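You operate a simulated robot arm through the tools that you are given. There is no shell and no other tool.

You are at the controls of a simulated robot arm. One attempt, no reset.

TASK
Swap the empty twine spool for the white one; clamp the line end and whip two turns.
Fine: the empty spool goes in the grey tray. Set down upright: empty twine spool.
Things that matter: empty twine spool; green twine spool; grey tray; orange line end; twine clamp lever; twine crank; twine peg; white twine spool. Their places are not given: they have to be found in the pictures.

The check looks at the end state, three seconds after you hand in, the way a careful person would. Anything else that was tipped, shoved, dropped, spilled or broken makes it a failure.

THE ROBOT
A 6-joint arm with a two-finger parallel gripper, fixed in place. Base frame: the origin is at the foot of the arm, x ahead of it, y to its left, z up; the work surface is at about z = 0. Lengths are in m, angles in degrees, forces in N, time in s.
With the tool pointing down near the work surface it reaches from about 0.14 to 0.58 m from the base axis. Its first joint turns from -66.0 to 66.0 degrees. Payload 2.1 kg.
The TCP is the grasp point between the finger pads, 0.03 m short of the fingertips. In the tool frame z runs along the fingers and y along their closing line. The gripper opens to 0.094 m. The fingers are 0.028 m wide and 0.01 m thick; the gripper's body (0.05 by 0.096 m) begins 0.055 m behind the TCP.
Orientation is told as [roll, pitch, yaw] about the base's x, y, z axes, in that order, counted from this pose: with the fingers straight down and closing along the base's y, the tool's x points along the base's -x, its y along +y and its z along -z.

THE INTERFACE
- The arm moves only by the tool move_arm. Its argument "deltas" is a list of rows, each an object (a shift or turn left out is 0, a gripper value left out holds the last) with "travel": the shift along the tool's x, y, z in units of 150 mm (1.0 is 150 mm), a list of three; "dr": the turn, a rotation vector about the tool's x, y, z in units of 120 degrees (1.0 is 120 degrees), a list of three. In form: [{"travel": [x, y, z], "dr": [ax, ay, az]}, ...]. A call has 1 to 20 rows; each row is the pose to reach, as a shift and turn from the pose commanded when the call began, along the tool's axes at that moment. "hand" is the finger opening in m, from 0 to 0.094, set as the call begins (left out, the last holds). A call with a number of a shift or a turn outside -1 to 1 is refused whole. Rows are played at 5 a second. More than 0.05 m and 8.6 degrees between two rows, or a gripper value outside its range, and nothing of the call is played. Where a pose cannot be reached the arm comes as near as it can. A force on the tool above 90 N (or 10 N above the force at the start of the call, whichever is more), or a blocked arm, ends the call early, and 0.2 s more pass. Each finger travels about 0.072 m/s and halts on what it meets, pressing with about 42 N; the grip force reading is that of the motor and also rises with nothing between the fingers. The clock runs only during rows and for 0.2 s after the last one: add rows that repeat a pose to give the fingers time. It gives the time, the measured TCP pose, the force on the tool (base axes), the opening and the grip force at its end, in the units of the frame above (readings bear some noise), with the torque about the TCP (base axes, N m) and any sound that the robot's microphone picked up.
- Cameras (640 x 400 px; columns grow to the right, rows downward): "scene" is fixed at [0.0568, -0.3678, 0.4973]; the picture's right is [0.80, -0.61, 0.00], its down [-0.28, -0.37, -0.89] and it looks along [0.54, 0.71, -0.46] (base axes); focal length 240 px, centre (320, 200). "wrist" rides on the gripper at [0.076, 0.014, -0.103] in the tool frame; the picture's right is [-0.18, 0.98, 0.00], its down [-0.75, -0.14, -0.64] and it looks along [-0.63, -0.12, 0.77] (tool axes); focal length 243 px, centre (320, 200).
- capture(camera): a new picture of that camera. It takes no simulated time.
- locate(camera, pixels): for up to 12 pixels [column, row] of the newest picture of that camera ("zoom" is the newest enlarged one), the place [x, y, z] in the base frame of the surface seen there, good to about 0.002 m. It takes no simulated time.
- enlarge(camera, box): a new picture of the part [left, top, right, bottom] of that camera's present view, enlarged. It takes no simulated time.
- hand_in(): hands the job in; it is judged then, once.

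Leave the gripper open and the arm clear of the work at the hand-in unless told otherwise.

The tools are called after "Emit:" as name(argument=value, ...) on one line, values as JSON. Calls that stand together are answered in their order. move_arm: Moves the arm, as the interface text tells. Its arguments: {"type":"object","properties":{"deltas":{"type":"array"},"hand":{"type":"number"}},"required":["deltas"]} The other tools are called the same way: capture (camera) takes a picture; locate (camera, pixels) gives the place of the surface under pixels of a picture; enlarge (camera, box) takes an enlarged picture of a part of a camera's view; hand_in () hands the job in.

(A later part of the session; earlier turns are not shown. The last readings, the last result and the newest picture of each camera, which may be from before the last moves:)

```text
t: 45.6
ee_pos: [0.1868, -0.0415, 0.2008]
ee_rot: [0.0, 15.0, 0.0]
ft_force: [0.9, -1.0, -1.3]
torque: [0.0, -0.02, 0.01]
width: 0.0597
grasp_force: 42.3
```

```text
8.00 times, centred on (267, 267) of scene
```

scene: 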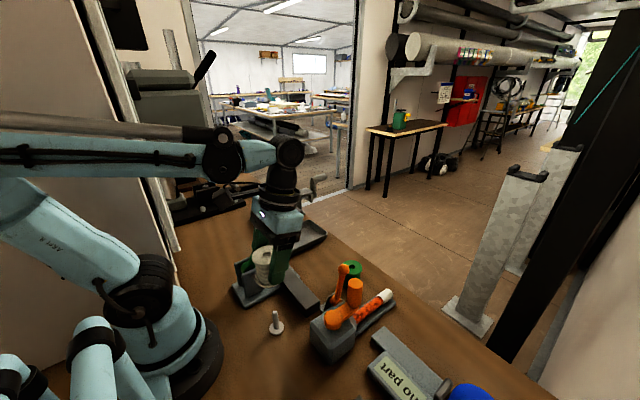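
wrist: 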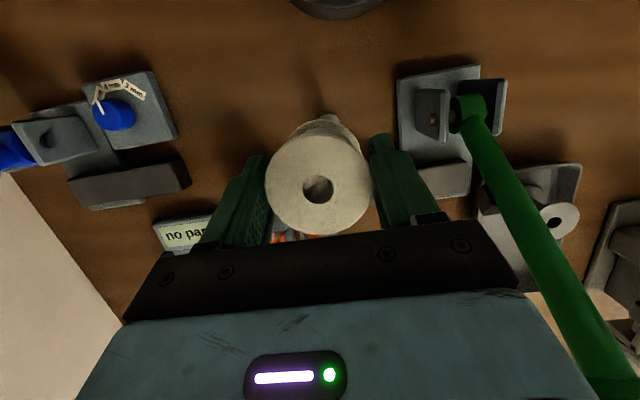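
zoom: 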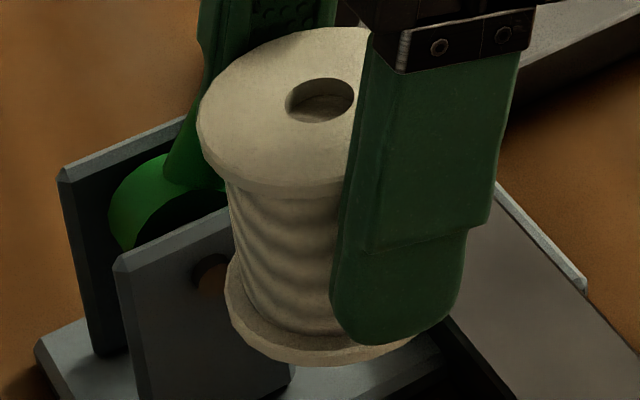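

Emit:
locate(camera="zoom", pixels=[[281, 103], [357, 92], [330, 74], [305, 126], [205, 110], [270, 180], [340, 35], [250, 60], [240, 330], [300, 360]])

Emit:
enlarge(camera="wrist", box=[260, 110, 380, 240])

Emit:
locate(camera="zoom", pixels=[[260, 237], [368, 237], [318, 190], [318, 285], [155, 220], [478, 220], [318, 80], [318, 375]])

```text
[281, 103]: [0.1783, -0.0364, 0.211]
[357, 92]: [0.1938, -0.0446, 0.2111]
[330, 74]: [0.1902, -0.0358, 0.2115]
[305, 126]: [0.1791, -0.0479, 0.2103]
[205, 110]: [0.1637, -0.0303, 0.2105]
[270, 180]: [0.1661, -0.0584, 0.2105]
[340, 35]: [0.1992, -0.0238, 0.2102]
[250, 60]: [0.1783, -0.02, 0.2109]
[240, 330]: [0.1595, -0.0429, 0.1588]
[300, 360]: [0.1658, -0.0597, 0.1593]
```

```text
3.08 times, centred on (320, 175) of wrist
```

zoom: 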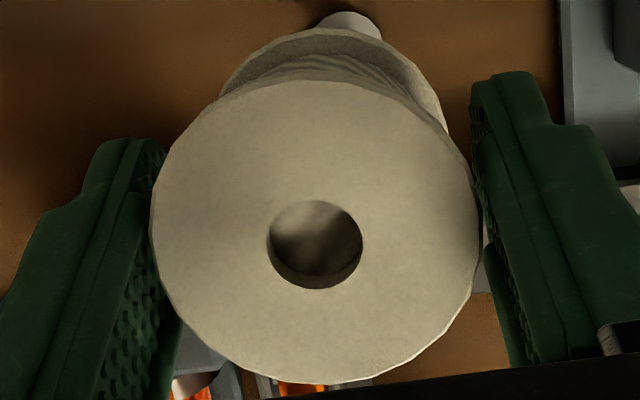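

```text
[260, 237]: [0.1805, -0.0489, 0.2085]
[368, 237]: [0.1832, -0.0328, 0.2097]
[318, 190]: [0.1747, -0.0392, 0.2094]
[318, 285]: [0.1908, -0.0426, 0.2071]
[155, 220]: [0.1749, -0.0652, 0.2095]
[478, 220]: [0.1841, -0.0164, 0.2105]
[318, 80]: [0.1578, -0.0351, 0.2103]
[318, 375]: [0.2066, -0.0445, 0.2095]
```

In both cameras the bore centre is about 1.5 mm short in x and 1 mm short in y of the peg. I'll correct by (+1.5,+1) mm while descending to z≈0.112, with the spool bottom still ~10 mm above the peg's tip.

Emit:
move_arm(deltas=[{"travel": [-0.045, 0.0067, 0.14]}, {"travel": [-0.084, 0.0067, 0.284]}, {"travel": [-0.123, 0.0067, 0.426]}, {"travel": [-0.163, 0.0067, 0.569]}, {"travel": [-0.163, 0.0067, 0.569]}])

Emit:
capture(camera="scene")

Emit:
enlarge(camera="scene", box=[240, 270, 310, 345])

Emit:
capture(camera="wrist")

```text
t: 46.8
ee_pos: [0.1886, -0.0409, 0.1119]
ee_rot: [0.1, 15.0, 0.0]
ft_force: [0.3, 1.1, -1.2]
torque: [-0.01, 0.02, -0.02]
width: 0.0595
grasp_force: 42.0
```

```text
taken
```

scene: 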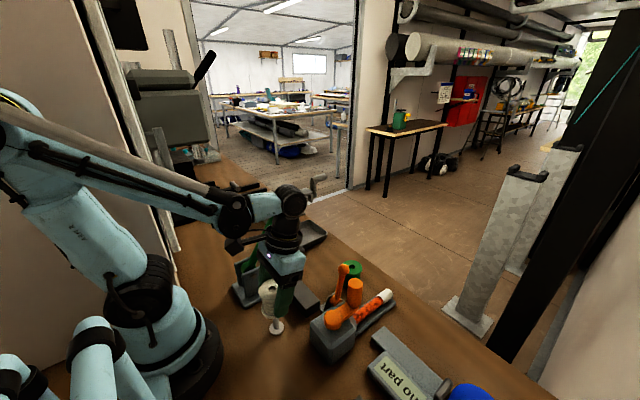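

```text
5.33 times, centred on (275, 308) of scene
```

zoom: 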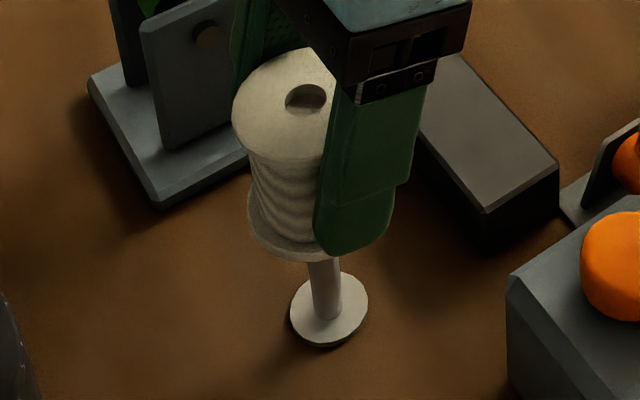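

```text
taken
```

wrist: 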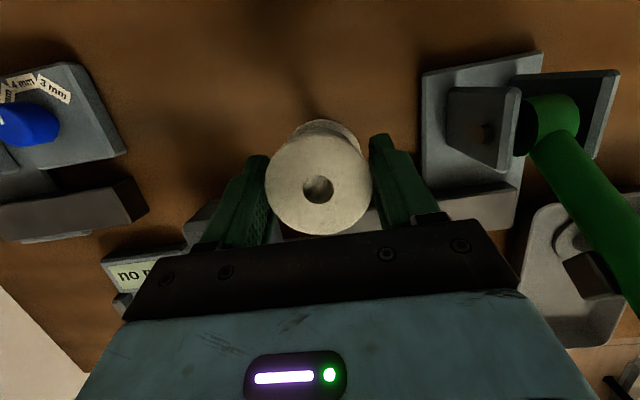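

Check the bore centre against the peg again at this height, through the scene zoom.

Emit:
enlarge(camera="scene", box=[250, 275, 290, 315])

```text
10.00 times, centred on (270, 295) of scene
```

zoom: 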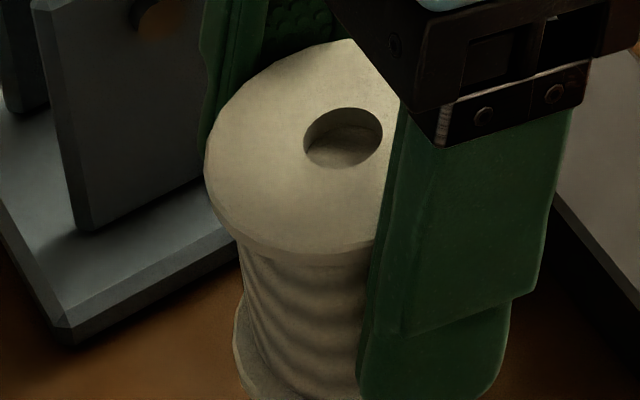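

Emit:
locate(camera="zoom", pixels=[[299, 145], [386, 130], [350, 103], [335, 173], [212, 160], [270, 235], [320, 50], [240, 90], [370, 230]])

Emit:
enlarge(camera="wrist", box=[260, 110, 380, 240])

Emit:
locate(camera="zoom", pixels=[[260, 237], [368, 237], [318, 192], [318, 285], [155, 220], [478, 220], [318, 82], [318, 375]])

```text
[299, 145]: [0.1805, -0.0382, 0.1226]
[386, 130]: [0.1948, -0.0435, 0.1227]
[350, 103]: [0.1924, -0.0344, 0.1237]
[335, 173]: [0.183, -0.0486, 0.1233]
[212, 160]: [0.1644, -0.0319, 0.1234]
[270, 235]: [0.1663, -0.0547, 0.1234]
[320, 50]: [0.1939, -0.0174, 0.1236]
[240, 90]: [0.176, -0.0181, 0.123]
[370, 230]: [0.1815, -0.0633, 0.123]
```

```text
3.08 times, centred on (320, 175) of wrist
```

zoom: 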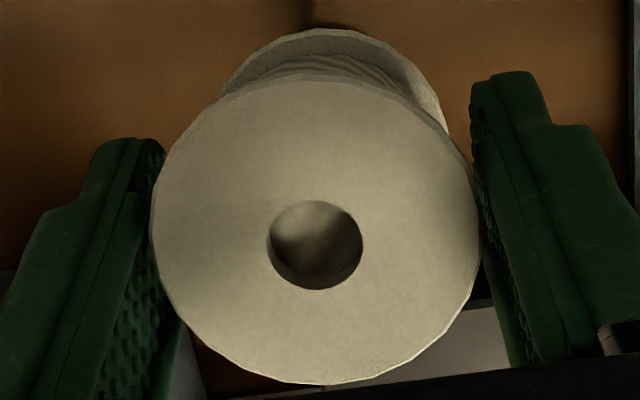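

```text
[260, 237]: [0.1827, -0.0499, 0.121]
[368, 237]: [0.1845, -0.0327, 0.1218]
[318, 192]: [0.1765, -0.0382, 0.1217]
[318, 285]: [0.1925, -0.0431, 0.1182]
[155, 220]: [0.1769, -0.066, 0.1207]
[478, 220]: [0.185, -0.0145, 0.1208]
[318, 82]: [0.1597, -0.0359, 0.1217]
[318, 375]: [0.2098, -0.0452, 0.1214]
```

Bore vs peg now differ by about (0,+1 mm). I'll add +1 mm in y and lower 20 mm slowly, so the bottom passes just over the peg tip, then check forces.

Emit:
move_arm(deltas=[{"travel": [0, 0.0067, 0]}, {"travel": [-0.0069, 0.0067, 0.0258]}, {"travel": [-0.0138, 0.0067, 0.0515]}, {"travel": [-0.019, 0.0067, 0.0709]}, {"travel": [-0.0224, 0.0067, 0.0837]}, {"travel": [-0.0259, 0.0067, 0.0966]}, {"travel": [-0.0293, 0.0067, 0.1095]}, {"travel": [-0.0345, 0.0067, 0.1288]}, {"travel": [-0.0345, 0.0067, 0.1288]}])

Emit:
enlarge(camera="scene", box=[240, 270, 310, 345])

Emit:
enlarge(camera="wrist", box=[260, 110, 380, 240])

```text
t: 48.8
ee_pos: [0.1875, -0.0388, 0.0921]
ee_rot: [0.0, 15.1, -0.1]
ft_force: [-0.4, -0.3, -0.2]
torque: [0.02, 0.0, 0.02]
width: 0.0595
grasp_force: 41.8
```

```text
5.33 times, centred on (275, 308) of scene
```

zoom: 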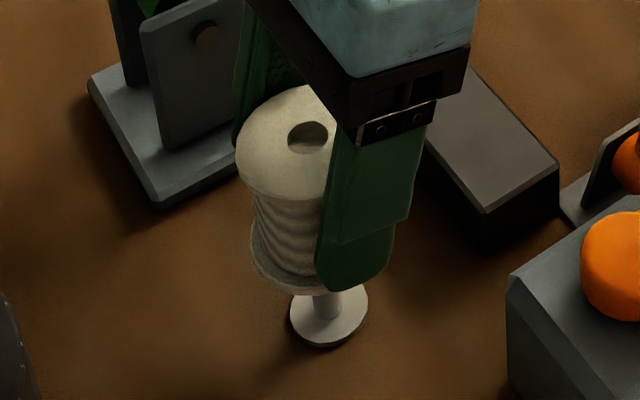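

```text
3.08 times, centred on (320, 175) of wrist
```

zoom: 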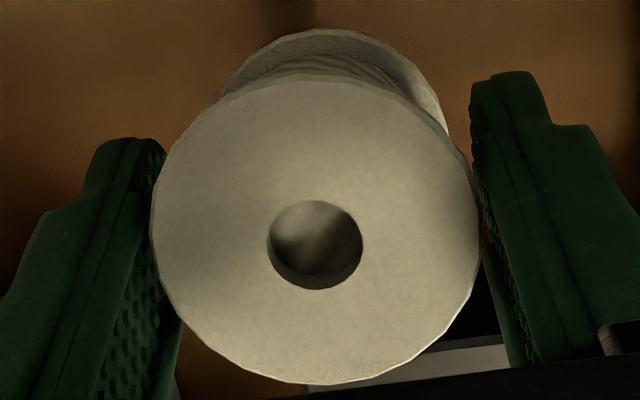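

No force; the bottom should be past the tip. Lower another 15 mm slowly.

Emit:
move_arm(deltas=[{"travel": [-0.0043, 0, 0.0161]}, {"travel": [-0.0086, 0, 0.0322]}, {"travel": [-0.0129, 0, 0.0483]}, {"travel": [-0.0173, 0, 0.0644]}, {"travel": [-0.0216, 0, 0.0805]}, {"travel": [-0.0259, 0, 0.0966]}, {"travel": [-0.0259, 0, 0.0966]}])

Emit:
capture(camera="wrist")

Emit:
enlarge(camera="scene", box=[240, 270, 310, 345])

```text
t: 50.4
ee_pos: [0.1881, -0.0379, 0.0765]
ee_rot: [0.1, 15.1, 0.0]
ft_force: [-0.2, 0.2, -0.6]
torque: [-0.01, -0.01, 0.02]
width: 0.0593
grasp_force: 42.1
```

```text
taken
```

wrist: 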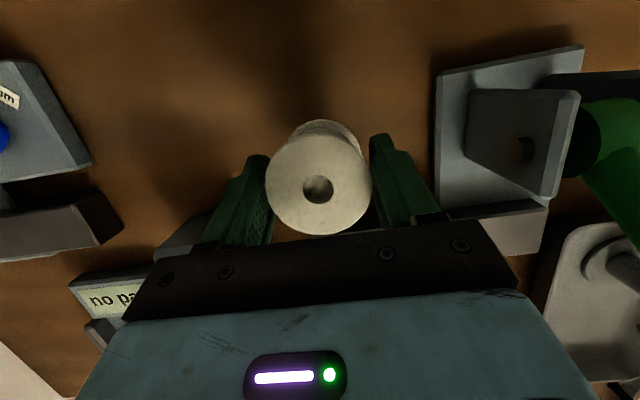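

```text
5.33 times, centred on (275, 308) of scene
```

zoom: 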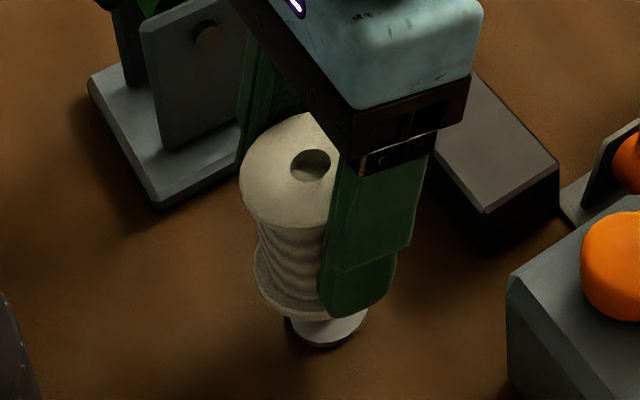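

Still no force and the peg is within the bore. Lower 20 mm more.

Emit:
move_arm(deltas=[{"travel": [-0.0043, 0, 0.0161]}, {"travel": [-0.0086, 0, 0.0322]}, {"travel": [-0.0129, 0, 0.0483]}, {"travel": [-0.0173, 0, 0.0644]}, {"travel": [-0.0216, 0, 0.0805]}, {"travel": [-0.0259, 0, 0.0966]}, {"travel": [-0.0302, 0, 0.1127]}, {"travel": [-0.0345, 0, 0.1288]}, {"travel": [-0.0345, 0, 0.1288]}])

Emit:
enlarge(camera="wrist", box=[260, 110, 380, 240])

Emit:
enlarge(camera="scene", box=[240, 270, 310, 345])

```text
t: 52.4
ee_pos: [0.1892, -0.0402, 0.0565]
ee_rot: [0.0, 15.0, 0.0]
ft_force: [0.1, -0.1, -0.7]
torque: [-0.01, 0.0, -0.05]
width: 0.0593
grasp_force: 41.7
```

```text
3.08 times, centred on (320, 175) of wrist
```

zoom: 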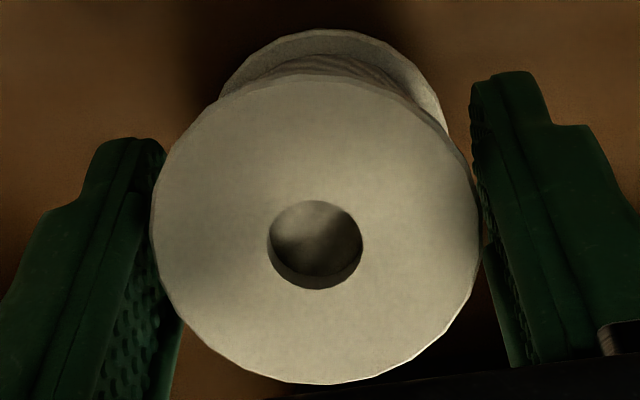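

```text
5.33 times, centred on (275, 308) of scene
```

zoom: 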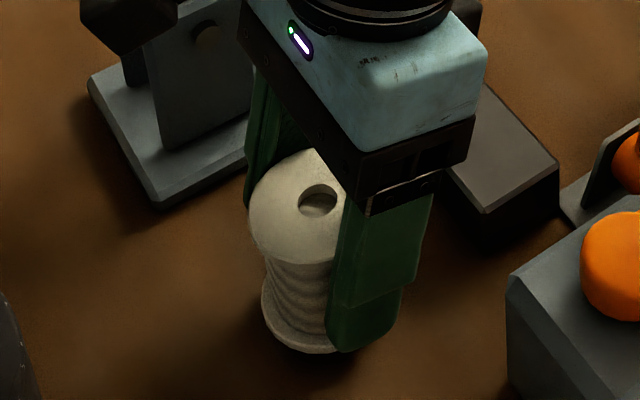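

Forces are still zero. I zoom closely into the bore to see if the peg tip is visible inside.

Emit:
enlarge(camera="wrist", box=[300, 170, 340, 205])

Emit:
locate(camera="zoom", pixels=[[320, 200], [320, 150], [260, 200], [380, 200], [320, 260], [300, 230], [350, 230]])

Emit:
enlarge(camera="scene", box=[255, 290, 295, 340])

```text
11.43 times, centred on (320, 188) of wrist
```

zoom: 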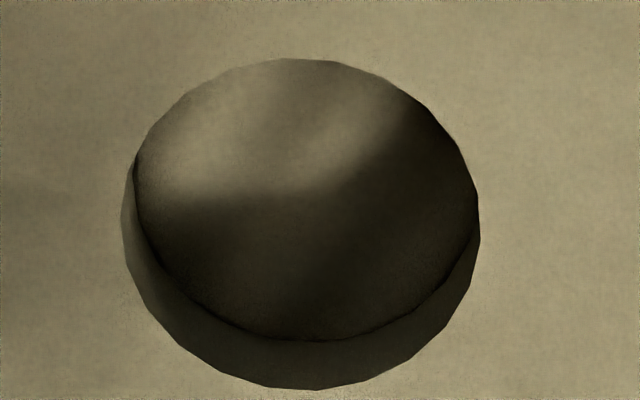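

```text
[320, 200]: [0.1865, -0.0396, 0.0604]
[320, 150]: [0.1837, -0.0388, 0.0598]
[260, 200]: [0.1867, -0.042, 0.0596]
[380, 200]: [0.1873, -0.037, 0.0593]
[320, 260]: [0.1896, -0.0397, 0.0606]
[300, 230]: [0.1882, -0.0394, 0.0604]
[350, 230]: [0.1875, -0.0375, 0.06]
```

```text
8.00 times, centred on (275, 315) of scene
```

zoom: 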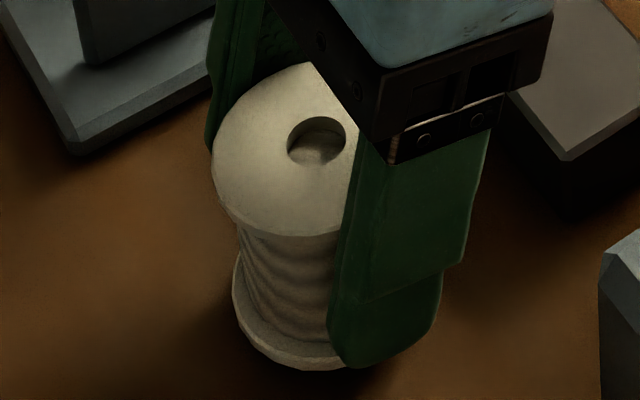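

The "bore" seen from above is just a shallow recess in the wound core, yet the spool has slid down over the peg with no force, so the peg is inside. Lowering the last few mm in small steps to contact.

Emit:
move_arm(deltas=[{"travel": [-0.0026, 0, 0.0097]}, {"travel": [-0.0052, 0, 0.0193]}, {"travel": [-0.0078, 0, 0.029]}, {"travel": [-0.0078, 0, 0.029]}])

Emit:
move_arm(deltas=[{"travel": [-0.0017, 0, 0.0064]}, {"travel": [-0.0017, 0, 0.0064]}])

```text
t: 53.4
ee_pos: [0.1881, -0.0399, 0.0522]
ee_rot: [0.0, 15.0, -0.1]
ft_force: [0.4, -0.1, -1.5]
torque: [0.02, 0.01, -0.02]
width: 0.0595
grasp_force: 41.3
```

```text
t: 54.0
ee_pos: [0.1874, -0.0385, 0.0516]
ee_rot: [0.0, 15.0, 0.1]
ft_force: [0.9, 0.2, 0.5]
torque: [0.0, -0.06, 0.0]
width: 0.0593
grasp_force: 42.5
```

Emit:
move_arm(deltas=[{"travel": [-0.0017, 0, 0.0064]}, {"travel": [-0.0017, 0, 0.0064]}])

Emit:
move_arm(deltas=[{"travel": [-0.0017, 0, 0.0064]}, {"travel": [-0.0017, 0, 0.0064]}])

```text
t: 54.6
ee_pos: [0.1884, -0.0399, 0.0502]
ee_rot: [0.1, 15.1, 0.0]
ft_force: [0.9, 2.0, -0.3]
torque: [0.02, -0.05, 0.01]
width: 0.0592
grasp_force: 42.3
```

```text
t: 55.2
ee_pos: [0.1879, -0.0393, 0.0489]
ee_rot: [0.1, 15.0, 0.0]
ft_force: [-1.3, 0.6, -0.7]
torque: [0.01, 0.07, -0.03]
width: 0.0592
grasp_force: 42.1
```

No contact yet at z≈0.049. Two more 1 mm steps, reading the force each time.

Emit:
move_arm(deltas=[{"travel": [-0.0017, 0, 0.0064]}, {"travel": [-0.0017, 0, 0.0064]}])

Emit:
enlarge(camera="scene", box=[255, 290, 295, 340])

Emit:
locate(camera="zoom", pixels=[[240, 190], [280, 230], [260, 120], [240, 345], [290, 370], [300, 200]])

```text
t: 55.8
ee_pos: [0.1883, -0.0394, 0.0484]
ee_rot: [0.1, 15.0, -0.1]
ft_force: [-1.5, 0.6, -0.3]
torque: [-0.02, 0.07, -0.03]
width: 0.0593
grasp_force: 41.9
```

```text
8.00 times, centred on (275, 315) of scene
```

zoom: 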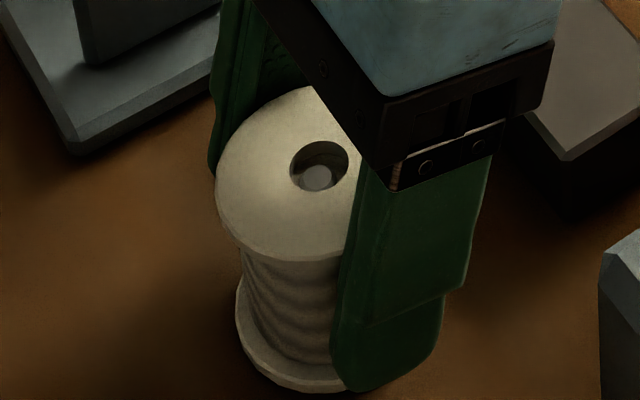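

```text
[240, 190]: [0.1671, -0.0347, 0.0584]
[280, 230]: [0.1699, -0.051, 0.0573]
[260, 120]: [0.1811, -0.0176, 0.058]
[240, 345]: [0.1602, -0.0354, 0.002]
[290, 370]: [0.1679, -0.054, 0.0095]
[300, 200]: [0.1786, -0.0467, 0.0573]
```

The peg tip now shows in the recess at zoom (318,177), and the top is at z≈0.058 — the seated height. One more 1 mm step.

Emit:
move_arm(deltas=[{"travel": [-0.0017, 0, 0.0064]}, {"travel": [-0.0017, 0, 0.0064]}])

```text
t: 56.4
ee_pos: [0.1887, -0.0391, 0.048]
ee_rot: [0.0, 15.0, 0.1]
ft_force: [-1.3, -1.2, -0.6]
torque: [-0.07, 0.06, -0.01]
width: 0.0595
grasp_force: 41.5
```

Emit:
move_arm(deltas=[{"travel": [-0.0017, 0, 0.0064]}, {"travel": [-0.0017, 0, 0.0064]}])

Emit:
enlarge(camera="wrist", box=[260, 110, 380, 240])

```text
t: 57.0
ee_pos: [0.188, -0.0396, 0.0453]
ee_rot: [0.1, 15.0, -0.1]
ft_force: [0.2, -5.0, 18.3]
torque: [0.04, -0.04, -0.1]
width: 0.0592
grasp_force: 41.7
```

```text
3.08 times, centred on (320, 175) of wrist
```

zoom: 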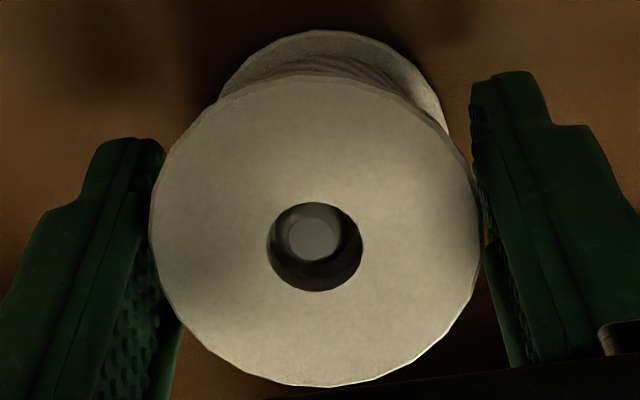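

Seated: Fz = 18 N and the peg tip is visible in the recess. Releasing.

Emit:
move_arm(deltas=[{"travel": [0, 0, 0]}, {"travel": [0, 0, 0]}, {"travel": [0, 0, 0]}], hand=0.08)

Emit:
capture(camera="wrist")

```text
t: 57.8
ee_pos: [0.1886, -0.0394, 0.0456]
ee_rot: [0.0, 15.0, -0.1]
ft_force: [0.3, 0.6, -1.1]
torque: [-0.04, 0.02, 0.03]
width: 0.0799
grasp_force: 0.1
```

```text
taken
```

wrist: 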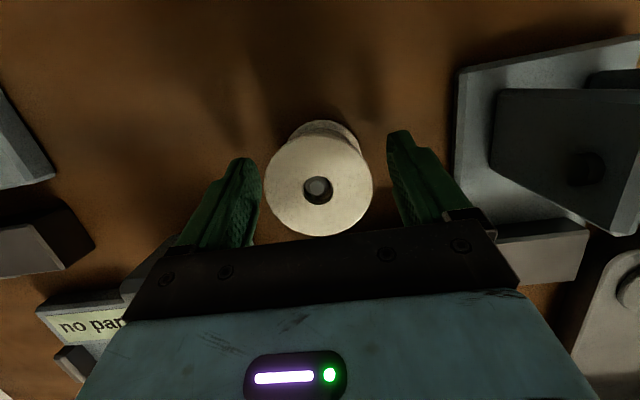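

Released; the white spool stands on the peg. Rising straight up.

Emit:
move_arm(deltas=[{"travel": [0.01, 0, -0.0386]}, {"travel": [0.04, 0, -0.15]}, {"travel": [0.08, 0, -0.3]}, {"travel": [0.13, 0, -0.486]}, {"travel": [0.18, 0, -0.67]}, {"travel": [0.24, 0, -0.9]}])

Emit:
capture(camera="scene")

Emit:
capture(camera="wrist")

Emit:
enlarge(camera="scene", box=[220, 230, 400, 350])

```text
t: 59.2
ee_pos: [0.1876, -0.0392, 0.1878]
ee_rot: [0.0, 15.0, 0.0]
ft_force: [0.1, 0.4, 0.3]
torque: [-0.02, 0.0, -0.03]
width: 0.0799
grasp_force: 0.1
```

```text
taken
```

scene: 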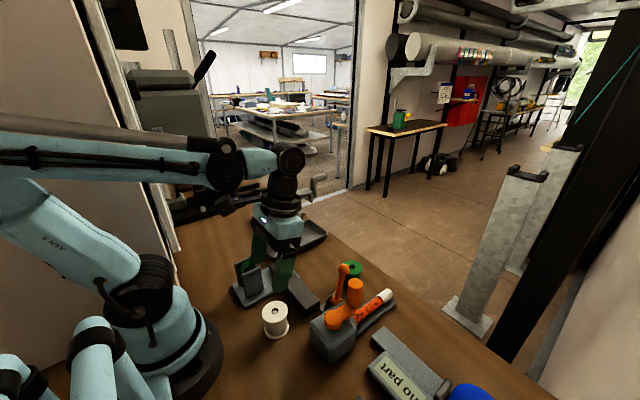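

```text
taken
```

wrist: 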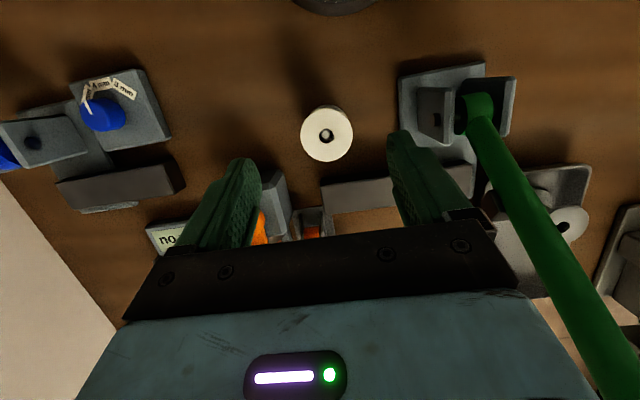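

```text
3.33 times, centred on (310, 290) of scene
```

zoom: 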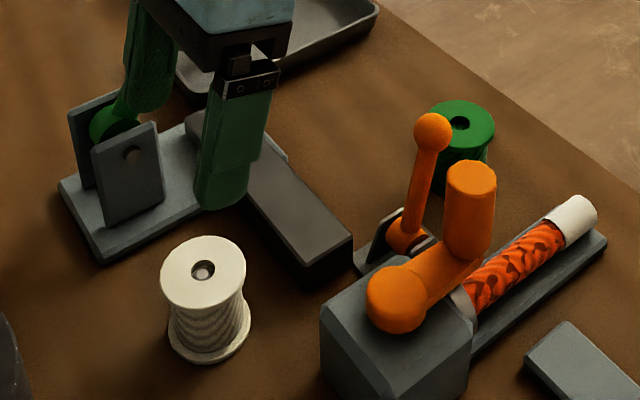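

The white spool is seated on the peg (peg tip visible in its recess). Now the clamp. I'll straighten the tool to vertical and move to about (0.26,-0.085,0.19) for a close wrist view of the clamp lever.

Emit:
move_arm(deltas=[{"travel": [-0.116, -0.077, -0.031], "dr": [0, -0.03125, 0]}, {"travel": [-0.232, -0.1535, -0.062], "dr": [0, -0.0625, 0]}, {"travel": [-0.348, -0.23, -0.093], "dr": [0, -0.09375, 0]}, {"travel": [-0.4637, -0.307, -0.124], "dr": [0, -0.125, 0]}, {"travel": [-0.4637, -0.307, -0.124], "dr": [0, -0.125, 0]}], hand=0.08)

Emit:
capture(camera="wrist")

Emit:
enlarge(camera="wrist", box=[250, 120, 390, 240])

```text
t: 60.4
ee_pos: [0.2605, -0.0852, 0.1849]
ee_rot: [0.0, -0.1, 0.0]
ft_force: [-0.6, 0.4, 0.4]
torque: [-0.01, 0.01, 0.01]
width: 0.0799
grasp_force: 0.0
```

```text
taken
```

wrist: 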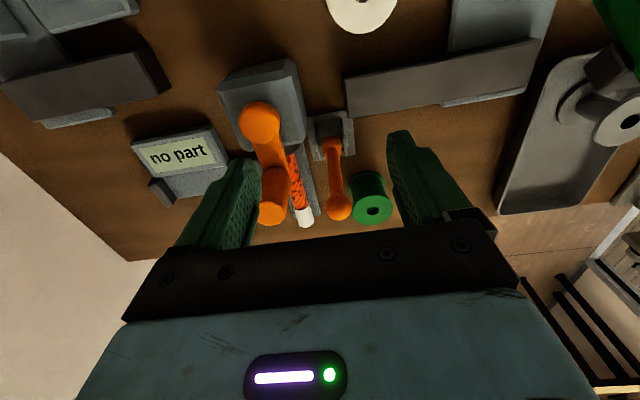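

```text
3.33 times, centred on (320, 180) of wrist
```

zoom: 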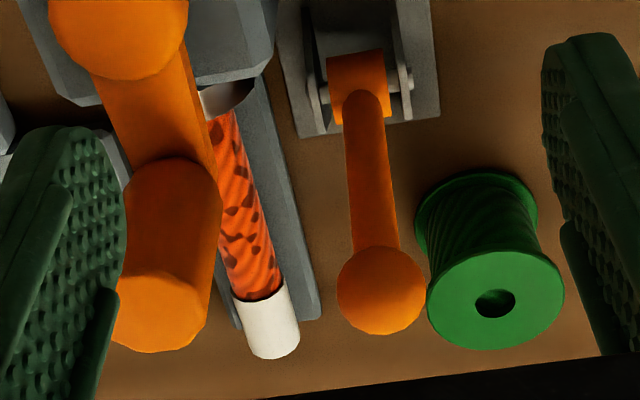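

Emit:
enlarge(camera="wrist", box=[300, 105, 364, 150])

Emit:
enlarge(camera="scene", box=[325, 258, 365, 308])

Emit:
locate(camera="zoom", pixels=[[320, 110], [300, 140], [270, 230], [255, 260], [230, 250], [320, 280], [345, 90], [300, 90]])

```text
8.89 times, centred on (332, 128) of wrist
```

zoom: 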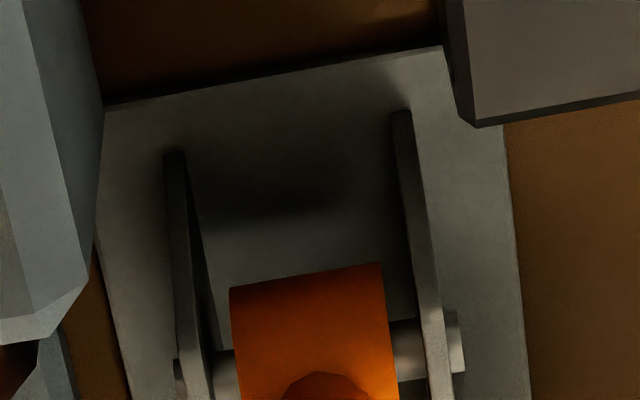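

```text
8.00 times, centred on (345, 283) of scene
```

zoom: 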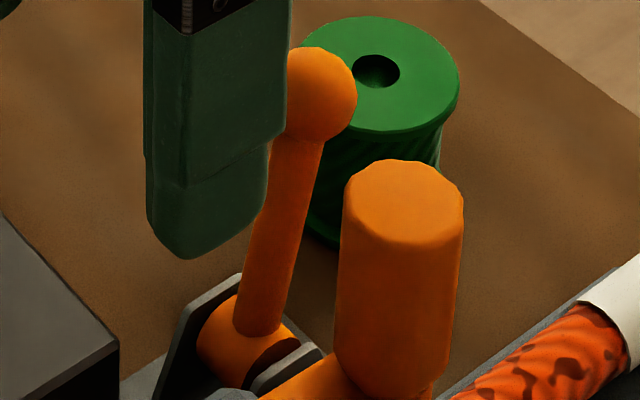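

```text
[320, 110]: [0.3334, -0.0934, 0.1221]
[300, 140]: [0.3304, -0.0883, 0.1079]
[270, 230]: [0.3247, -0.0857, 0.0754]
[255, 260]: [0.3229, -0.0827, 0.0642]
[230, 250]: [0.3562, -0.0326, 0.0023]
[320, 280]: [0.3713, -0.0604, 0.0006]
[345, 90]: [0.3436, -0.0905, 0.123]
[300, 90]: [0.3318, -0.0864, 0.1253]
```

The lever pivots about y near (0.317,-0.083,0.03); ball centre ≈(0.336,-0.084,0.121), radius ~0.011. I'll move above the ball with the fingers at 0.045 (keeping clear of the crank handle at y≈-0.127) and check.

Emit:
move_arm(deltas=[{"travel": [-0.17, 0.004, 0]}, {"travel": [-0.34, 0.006, 0]}, {"travel": [-0.503, 0.008, 0]}, {"travel": [-0.503, 0.008, 0]}], hand=0.045)

Emit:
capture(camera="wrist")

Emit:
capture(camera="scene")

Emit:
enlarge(camera="wrist", box=[250, 70, 390, 240])

```text
t: 61.4
ee_pos: [0.337, -0.0819, 0.1838]
ee_rot: [0.0, 0.1, 0.0]
ft_force: [0.2, -0.3, -0.2]
torque: [-0.01, -0.02, 0.01]
width: 0.045
grasp_force: 0.0
```

```text
taken
```

wrist: 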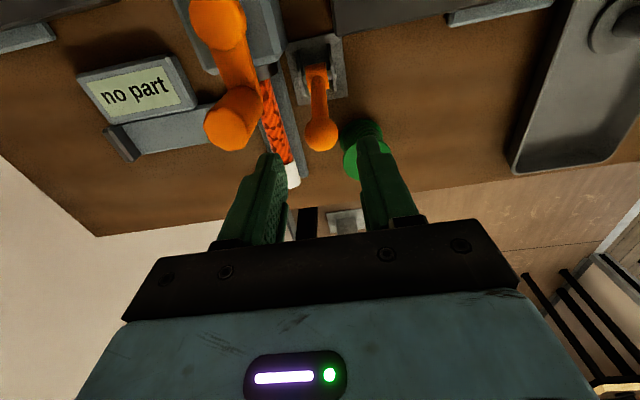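

```text
taken
```

scene: 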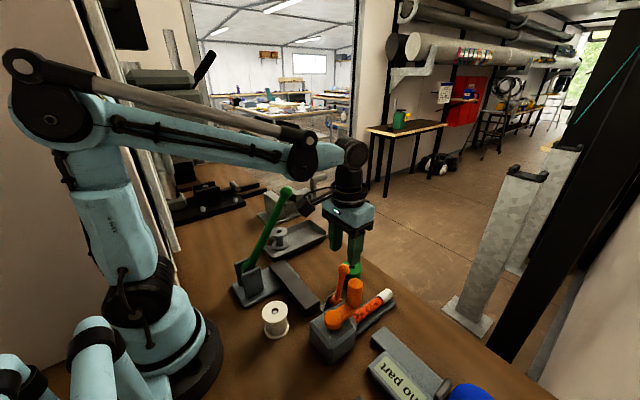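

```text
2.35 times, centred on (320, 155) of wrist
```

zoom: 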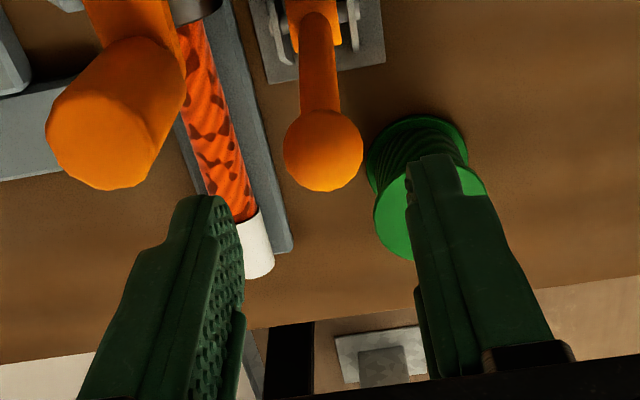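

Emit:
locate(camera="wrist", pixels=[[320, 122], [320, 135], [320, 148], [308, 134], [334, 134], [320, 100], [318, 80], [235, 105], [228, 130], [210, 120], [245, 135], [355, 155]])

Emit:
locate(camera="scene", pixels=[[344, 268], [340, 266], [348, 268], [344, 264], [344, 272], [341, 280], [338, 288], [355, 285], [349, 283], [361, 284]])

```text
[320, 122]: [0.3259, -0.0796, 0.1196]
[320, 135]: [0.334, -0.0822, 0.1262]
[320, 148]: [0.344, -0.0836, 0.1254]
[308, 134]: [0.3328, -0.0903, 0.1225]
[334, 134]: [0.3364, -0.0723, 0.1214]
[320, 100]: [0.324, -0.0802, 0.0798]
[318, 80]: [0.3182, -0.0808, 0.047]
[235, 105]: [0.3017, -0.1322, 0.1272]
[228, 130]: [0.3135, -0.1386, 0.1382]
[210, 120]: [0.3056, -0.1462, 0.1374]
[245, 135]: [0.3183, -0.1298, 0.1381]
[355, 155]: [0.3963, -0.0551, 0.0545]
```

```text
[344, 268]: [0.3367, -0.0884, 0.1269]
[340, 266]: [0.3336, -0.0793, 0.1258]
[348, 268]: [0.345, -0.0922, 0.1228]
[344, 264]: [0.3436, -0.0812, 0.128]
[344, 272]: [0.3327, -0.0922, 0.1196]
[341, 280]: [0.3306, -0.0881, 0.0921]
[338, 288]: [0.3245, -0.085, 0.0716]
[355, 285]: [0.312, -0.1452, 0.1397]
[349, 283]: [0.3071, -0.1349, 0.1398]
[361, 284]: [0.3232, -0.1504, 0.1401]
```

Ball centre ≈(0.337,-0.083,0.117). Descending to TCP z≈0.129 so the ball sits about 12 mm below the TCP between the fingers, then closing gently.

Emit:
move_arm(deltas=[{"travel": [0, -0.005, 0.12]}, {"travel": [0, -0.005, 0.24]}, {"travel": [0, -0.005, 0.33]}, {"travel": [0, -0.005, 0.366]}, {"travel": [0, -0.005, 0.366]}], hand=0.045)

Emit:
capture(camera="wrist")

Emit:
enlarge(camera="scene", box=[305, 210, 405, 310])

```text
t: 62.6
ee_pos: [0.3354, -0.0837, 0.1298]
ee_rot: [0.0, 0.0, 0.0]
ft_force: [-0.1, -0.6, -0.7]
torque: [0.0, -0.02, 0.03]
width: 0.0449
grasp_force: 0.1
```

```text
taken
```

wrist: 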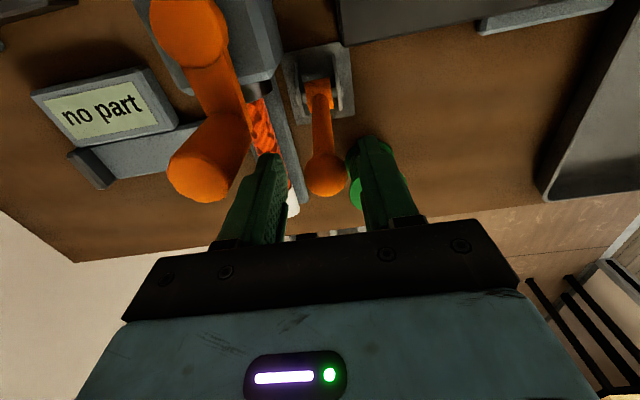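

```text
4.00 times, centred on (355, 260) of scene
```

zoom: 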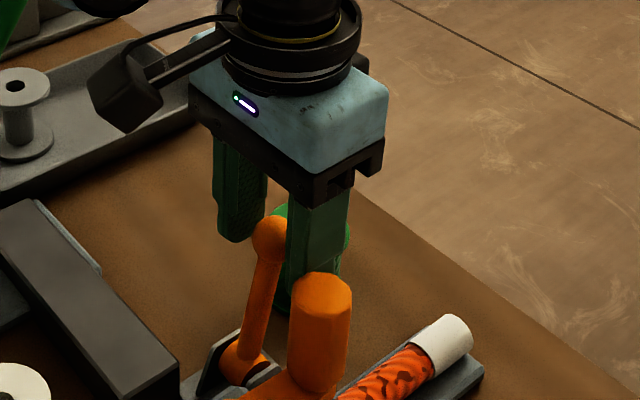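

The ball is about 3 mm to the +y side of centre (pixel 326 versus 320). Shift +2.5 mm in y and close on it.

Emit:
move_arm(deltas=[{"travel": [0, 0.017, 0]}, {"travel": [0, 0.017, 0]}], hand=0.045)

Emit:
move_arm(deltas=[{"travel": [0, 0, 0]}, {"travel": [0, 0, 0]}, {"travel": [0, 0, 0]}], hand=0.01)

Emit:
capture(camera="wrist")

```text
t: 63.2
ee_pos: [0.3348, -0.0816, 0.1306]
ee_rot: [0.0, 0.0, 0.1]
ft_force: [0.0, 0.8, 0.1]
torque: [0.0, -0.01, 0.02]
width: 0.0449
grasp_force: 0.1
```

```text
t: 64.0
ee_pos: [0.3364, -0.081, 0.1296]
ee_rot: [0.1, 0.1, 0.0]
ft_force: [-1.7, 5.9, -1.7]
torque: [0.08, -0.01, 0.05]
width: 0.0248
grasp_force: 44.4
```

```text
taken
```

wrist: 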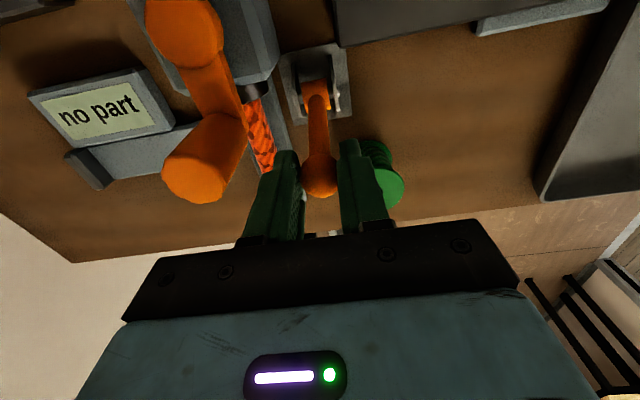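

Ball gripped (24.8 mm). Test: move 4 mm in +x (and 1 mm down along the arc) and read the force.

Emit:
move_arm(deltas=[{"travel": [-0.0133, 0, 0.003]}, {"travel": [-0.0267, 0, 0.006]}])

```text
t: 64.6
ee_pos: [0.3392, -0.0825, 0.1293]
ee_rot: [0.1, 0.2, 0.0]
ft_force: [-13.4, 12.0, 6.6]
torque: [0.18, 1.43, 0.08]
width: 0.0247
grasp_force: 45.1
```

Resistance of -13 N in x. Go back and test the other way: 4 mm in -x from the original position.

Emit:
move_arm(deltas=[{"travel": [0.0133, 0, -0.003]}, {"travel": [0.0267, 0, -0.006]}])

Emit:
move_arm(deltas=[{"travel": [0.0133, 0, -0.003]}, {"travel": [0.0267, 0, -0.006]}])

```text
t: 65.2
ee_pos: [0.337, -0.0817, 0.1286]
ee_rot: [0.2, -0.3, 0.0]
ft_force: [4.5, 12.5, -29.3]
torque: [0.14, -0.75, 0.05]
width: 0.0249
grasp_force: 45.3
```

```text
t: 65.8
ee_pos: [0.3345, -0.082, 0.1306]
ee_rot: [0.1, -0.5, -0.1]
ft_force: [29.5, 12.0, -18.6]
torque: [0.18, -0.49, 0.01]
width: 0.025
grasp_force: 44.5
```

I'll look at the lever now to see whether it actually moved.

Emit:
enlarge(camera="scene", box=[305, 230, 385, 310])

Emit:
enlarge(camera="wrist", box=[250, 60, 400, 210])

```text
5.00 times, centred on (345, 270) of scene
```

zoom: 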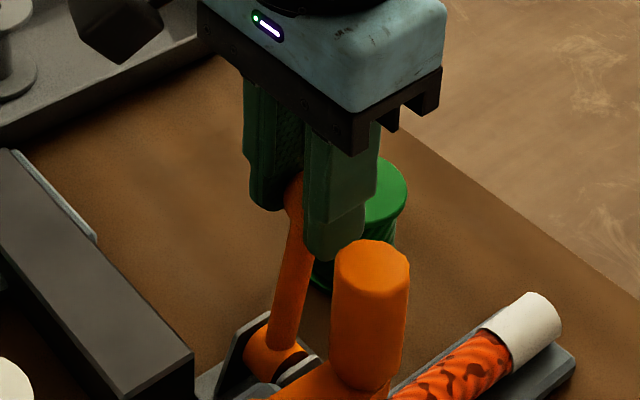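

```text
2.67 times, centred on (325, 135) of wrist
```

zoom: 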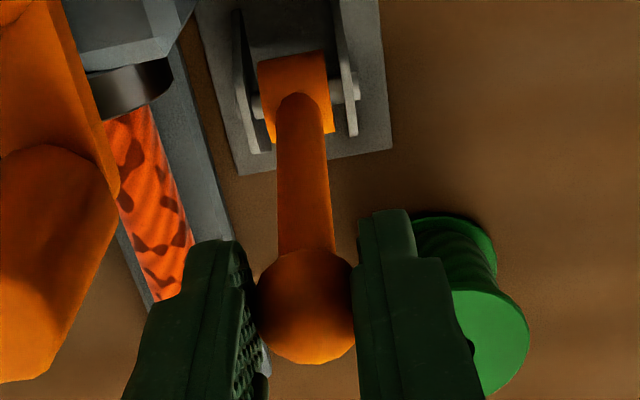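

Reading the force pattern: toward +x there is a plateau of ~14 N (friction), while toward -x it rises past 30 N (a stop). So the lever swings toward +x and down. I'll release the ball first, then locate the pivot pin precisely.

Emit:
move_arm(deltas=[{"travel": [-0.0267, 0, 0.006]}, {"travel": [-0.0267, 0, 0.006]}])

Emit:
move_arm(deltas=[{"travel": [0, 0, 0]}, {"travel": [0, 0, 0]}], hand=0.045)

Emit:
capture(camera="wrist")

Emit:
enlarge(camera="wrist", box=[280, 60, 360, 130])

```text
t: 66.4
ee_pos: [0.3357, -0.0823, 0.1313]
ee_rot: [0.2, 0.1, 0.0]
ft_force: [1.0, 14.2, 33.1]
torque: [0.3, 0.29, 0.04]
width: 0.0249
grasp_force: 45.2
```

```text
t: 67.0
ee_pos: [0.3361, -0.0825, 0.1305]
ee_rot: [-0.2, 0.0, 0.0]
ft_force: [0.1, 0.8, 0.0]
torque: [-0.02, 0.0, -0.02]
width: 0.0446
grasp_force: 0.1
```

```text
taken
```

wrist: 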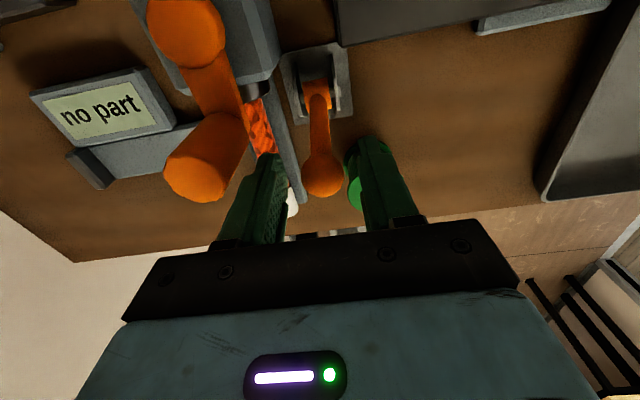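

```text
5.71 times, centred on (320, 95) of wrist
```

zoom: 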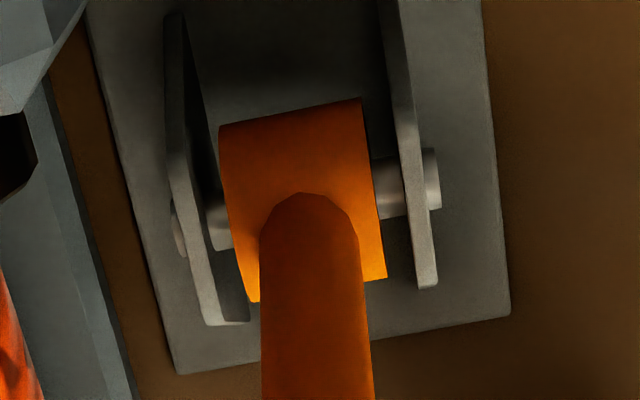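

Emit:
locate(camera="zoom", pixels=[[432, 180], [390, 190], [178, 225], [215, 228], [300, 130], [310, 200], [415, 230], [200, 270], [430, 275], [225, 318], [300, 250], [320, 350]])

Emit:
locate(camera="wrist", pixels=[[323, 165], [323, 178], [323, 190], [310, 177], [338, 177]])

```text
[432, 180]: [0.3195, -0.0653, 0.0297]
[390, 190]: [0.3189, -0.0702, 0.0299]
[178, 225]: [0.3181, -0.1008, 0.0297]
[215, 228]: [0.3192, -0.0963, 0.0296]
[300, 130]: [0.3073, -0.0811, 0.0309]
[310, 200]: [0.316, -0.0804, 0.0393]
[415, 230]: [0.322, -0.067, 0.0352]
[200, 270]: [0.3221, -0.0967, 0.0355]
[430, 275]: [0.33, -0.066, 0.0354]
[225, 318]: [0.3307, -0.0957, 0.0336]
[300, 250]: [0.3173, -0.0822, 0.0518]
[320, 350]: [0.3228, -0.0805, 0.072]
```

```text
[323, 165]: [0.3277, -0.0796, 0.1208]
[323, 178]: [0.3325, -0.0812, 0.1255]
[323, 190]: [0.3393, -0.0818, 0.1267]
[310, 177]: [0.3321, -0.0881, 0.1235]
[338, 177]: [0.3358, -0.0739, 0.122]
```

Pivot pin at (0.3195,-0.083,0.027); ball radius arm ≈0.0915, now at ~10° from vertical. Plan: rise, close the fingers, come down behind (-x side of) the lever and push it over in +x along its arc. First rise and reposition.

Emit:
move_arm(deltas=[{"travel": [0, 0, -0.1]}, {"travel": [0, 0, -0.2]}, {"travel": [0, 0, -0.32]}], hand=0.045)

Emit:
move_arm(deltas=[{"travel": [0.07, 0.007, 0]}, {"travel": [0.14, 0.007, 0]}, {"travel": [0.203, 0.007, 0]}, {"travel": [0.203, 0.007, 0]}], hand=0.0)

Emit:
capture(camera="wrist")

```text
t: 67.8
ee_pos: [0.3353, -0.0834, 0.1782]
ee_rot: [0.0, 0.0, 0.0]
ft_force: [-0.1, -0.4, 1.6]
torque: [-0.01, -0.03, 0.01]
width: 0.0454
grasp_force: 0.1
```

```text
t: 68.8
ee_pos: [0.3061, -0.082, 0.1791]
ee_rot: [-0.1, 0.0, 0.0]
ft_force: [0.6, 0.2, -0.1]
torque: [0.01, -0.02, 0.02]
width: 0.0
grasp_force: 33.5
```

```text
taken
```

wrist: 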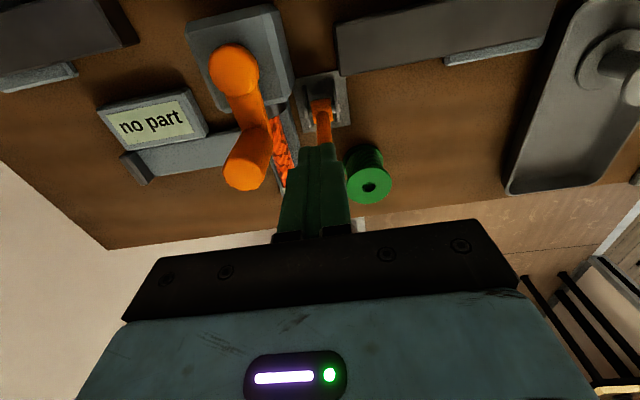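

Fingers closed and behind the lever. Descending to z≈0.127 (tips at ≈0.097), 5 mm behind the lever.

Emit:
move_arm(deltas=[{"travel": [0, 0, 0.12]}, {"travel": [0, 0, 0.24]}, {"travel": [0, 0, 0.347]}, {"travel": [0, 0, 0.347]}], hand=0.0)

Emit:
enlarge(camera="scene", box=[300, 220, 400, 310])

Emit:
enlarge(camera="wrist", box=[250, 60, 400, 240])

```text
t: 69.8
ee_pos: [0.3044, -0.0828, 0.1263]
ee_rot: [0.0, 0.0, 0.0]
ft_force: [-0.4, -0.3, -0.3]
torque: [0.02, 0.02, -0.02]
width: 0.0
grasp_force: 33.1
```

```text
4.44 times, centred on (350, 265) of scene
```

zoom: 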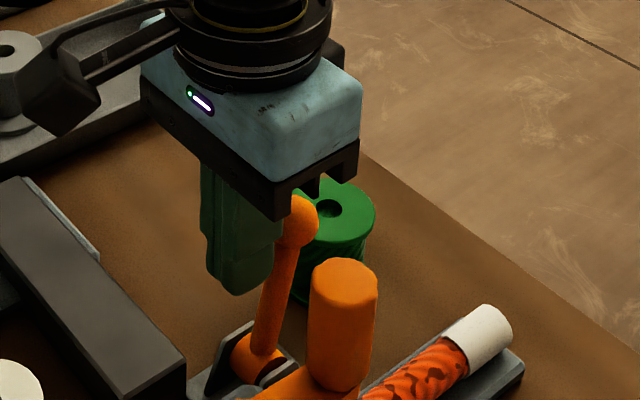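

```text
2.22 times, centred on (325, 150) of wrist
```

zoom: 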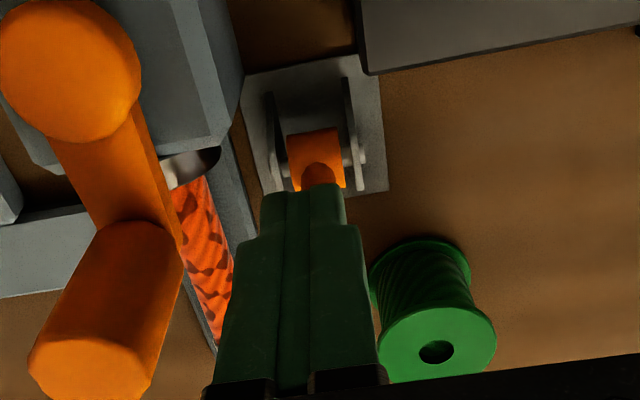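

Positioned behind the lever. Now push +x by about 18 mm (to a lever angle of ~20°) and read the force.

Emit:
move_arm(deltas=[{"travel": [-0.03, 0, 0]}, {"travel": [-0.05, 0, 0.002]}, {"travel": [-0.07, 0, 0.004]}, {"travel": [-0.09, 0, 0.006]}, {"travel": [-0.105, 0, 0.008]}, {"travel": [-0.1187, 0, 0.01]}], hand=0.0)

Emit:
enlarge(camera="scene", box=[300, 220, 400, 310])

```text
t: 71.2
ee_pos: [0.3227, -0.0825, 0.1245]
ee_rot: [-0.1, 0.0, -0.1]
ft_force: [-1.5, -0.4, 1.0]
torque: [-0.02, 0.03, 0.01]
width: 0.0
grasp_force: 33.2
```

```text
4.44 times, centred on (350, 265) of scene
```

zoom: 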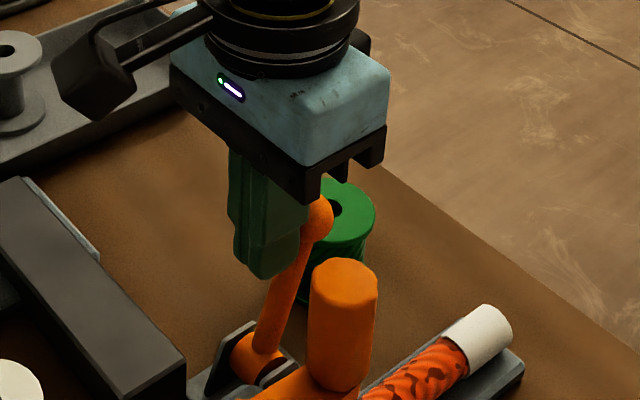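

The lever moves easily toward +x (1.5 N). Continue along the arc to ~50°.

Emit:
move_arm(deltas=[{"travel": [-0.04, 0, 0.013]}, {"travel": [-0.0773, 0, 0.0273]}, {"travel": [-0.113, 0, 0.047]}, {"travel": [-0.148, 0, 0.068]}, {"travel": [-0.18, 0, 0.093]}, {"travel": [-0.2107, 0, 0.12]}, {"travel": [-0.2107, 0, 0.12]}], hand=0.0)

Emit:
enlarge(camera="scene", box=[300, 220, 400, 310])

```text
t: 72.8
ee_pos: [0.3561, -0.0814, 0.1075]
ee_rot: [0.0, 0.0, 0.0]
ft_force: [-0.6, -0.8, 0.4]
torque: [-0.01, 0.02, 0.0]
width: 0.0
grasp_force: 33.1
```

```text
4.44 times, centred on (350, 265) of scene
```

zoom: 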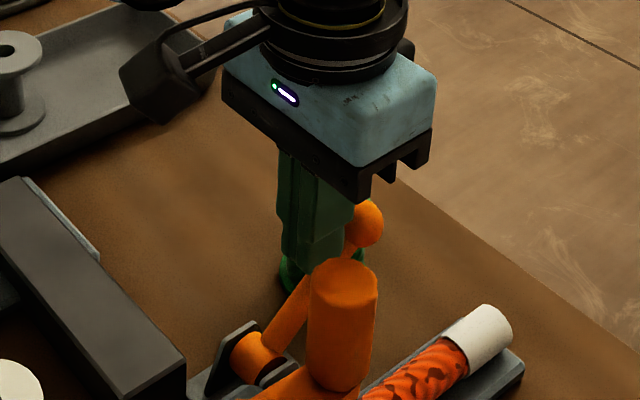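

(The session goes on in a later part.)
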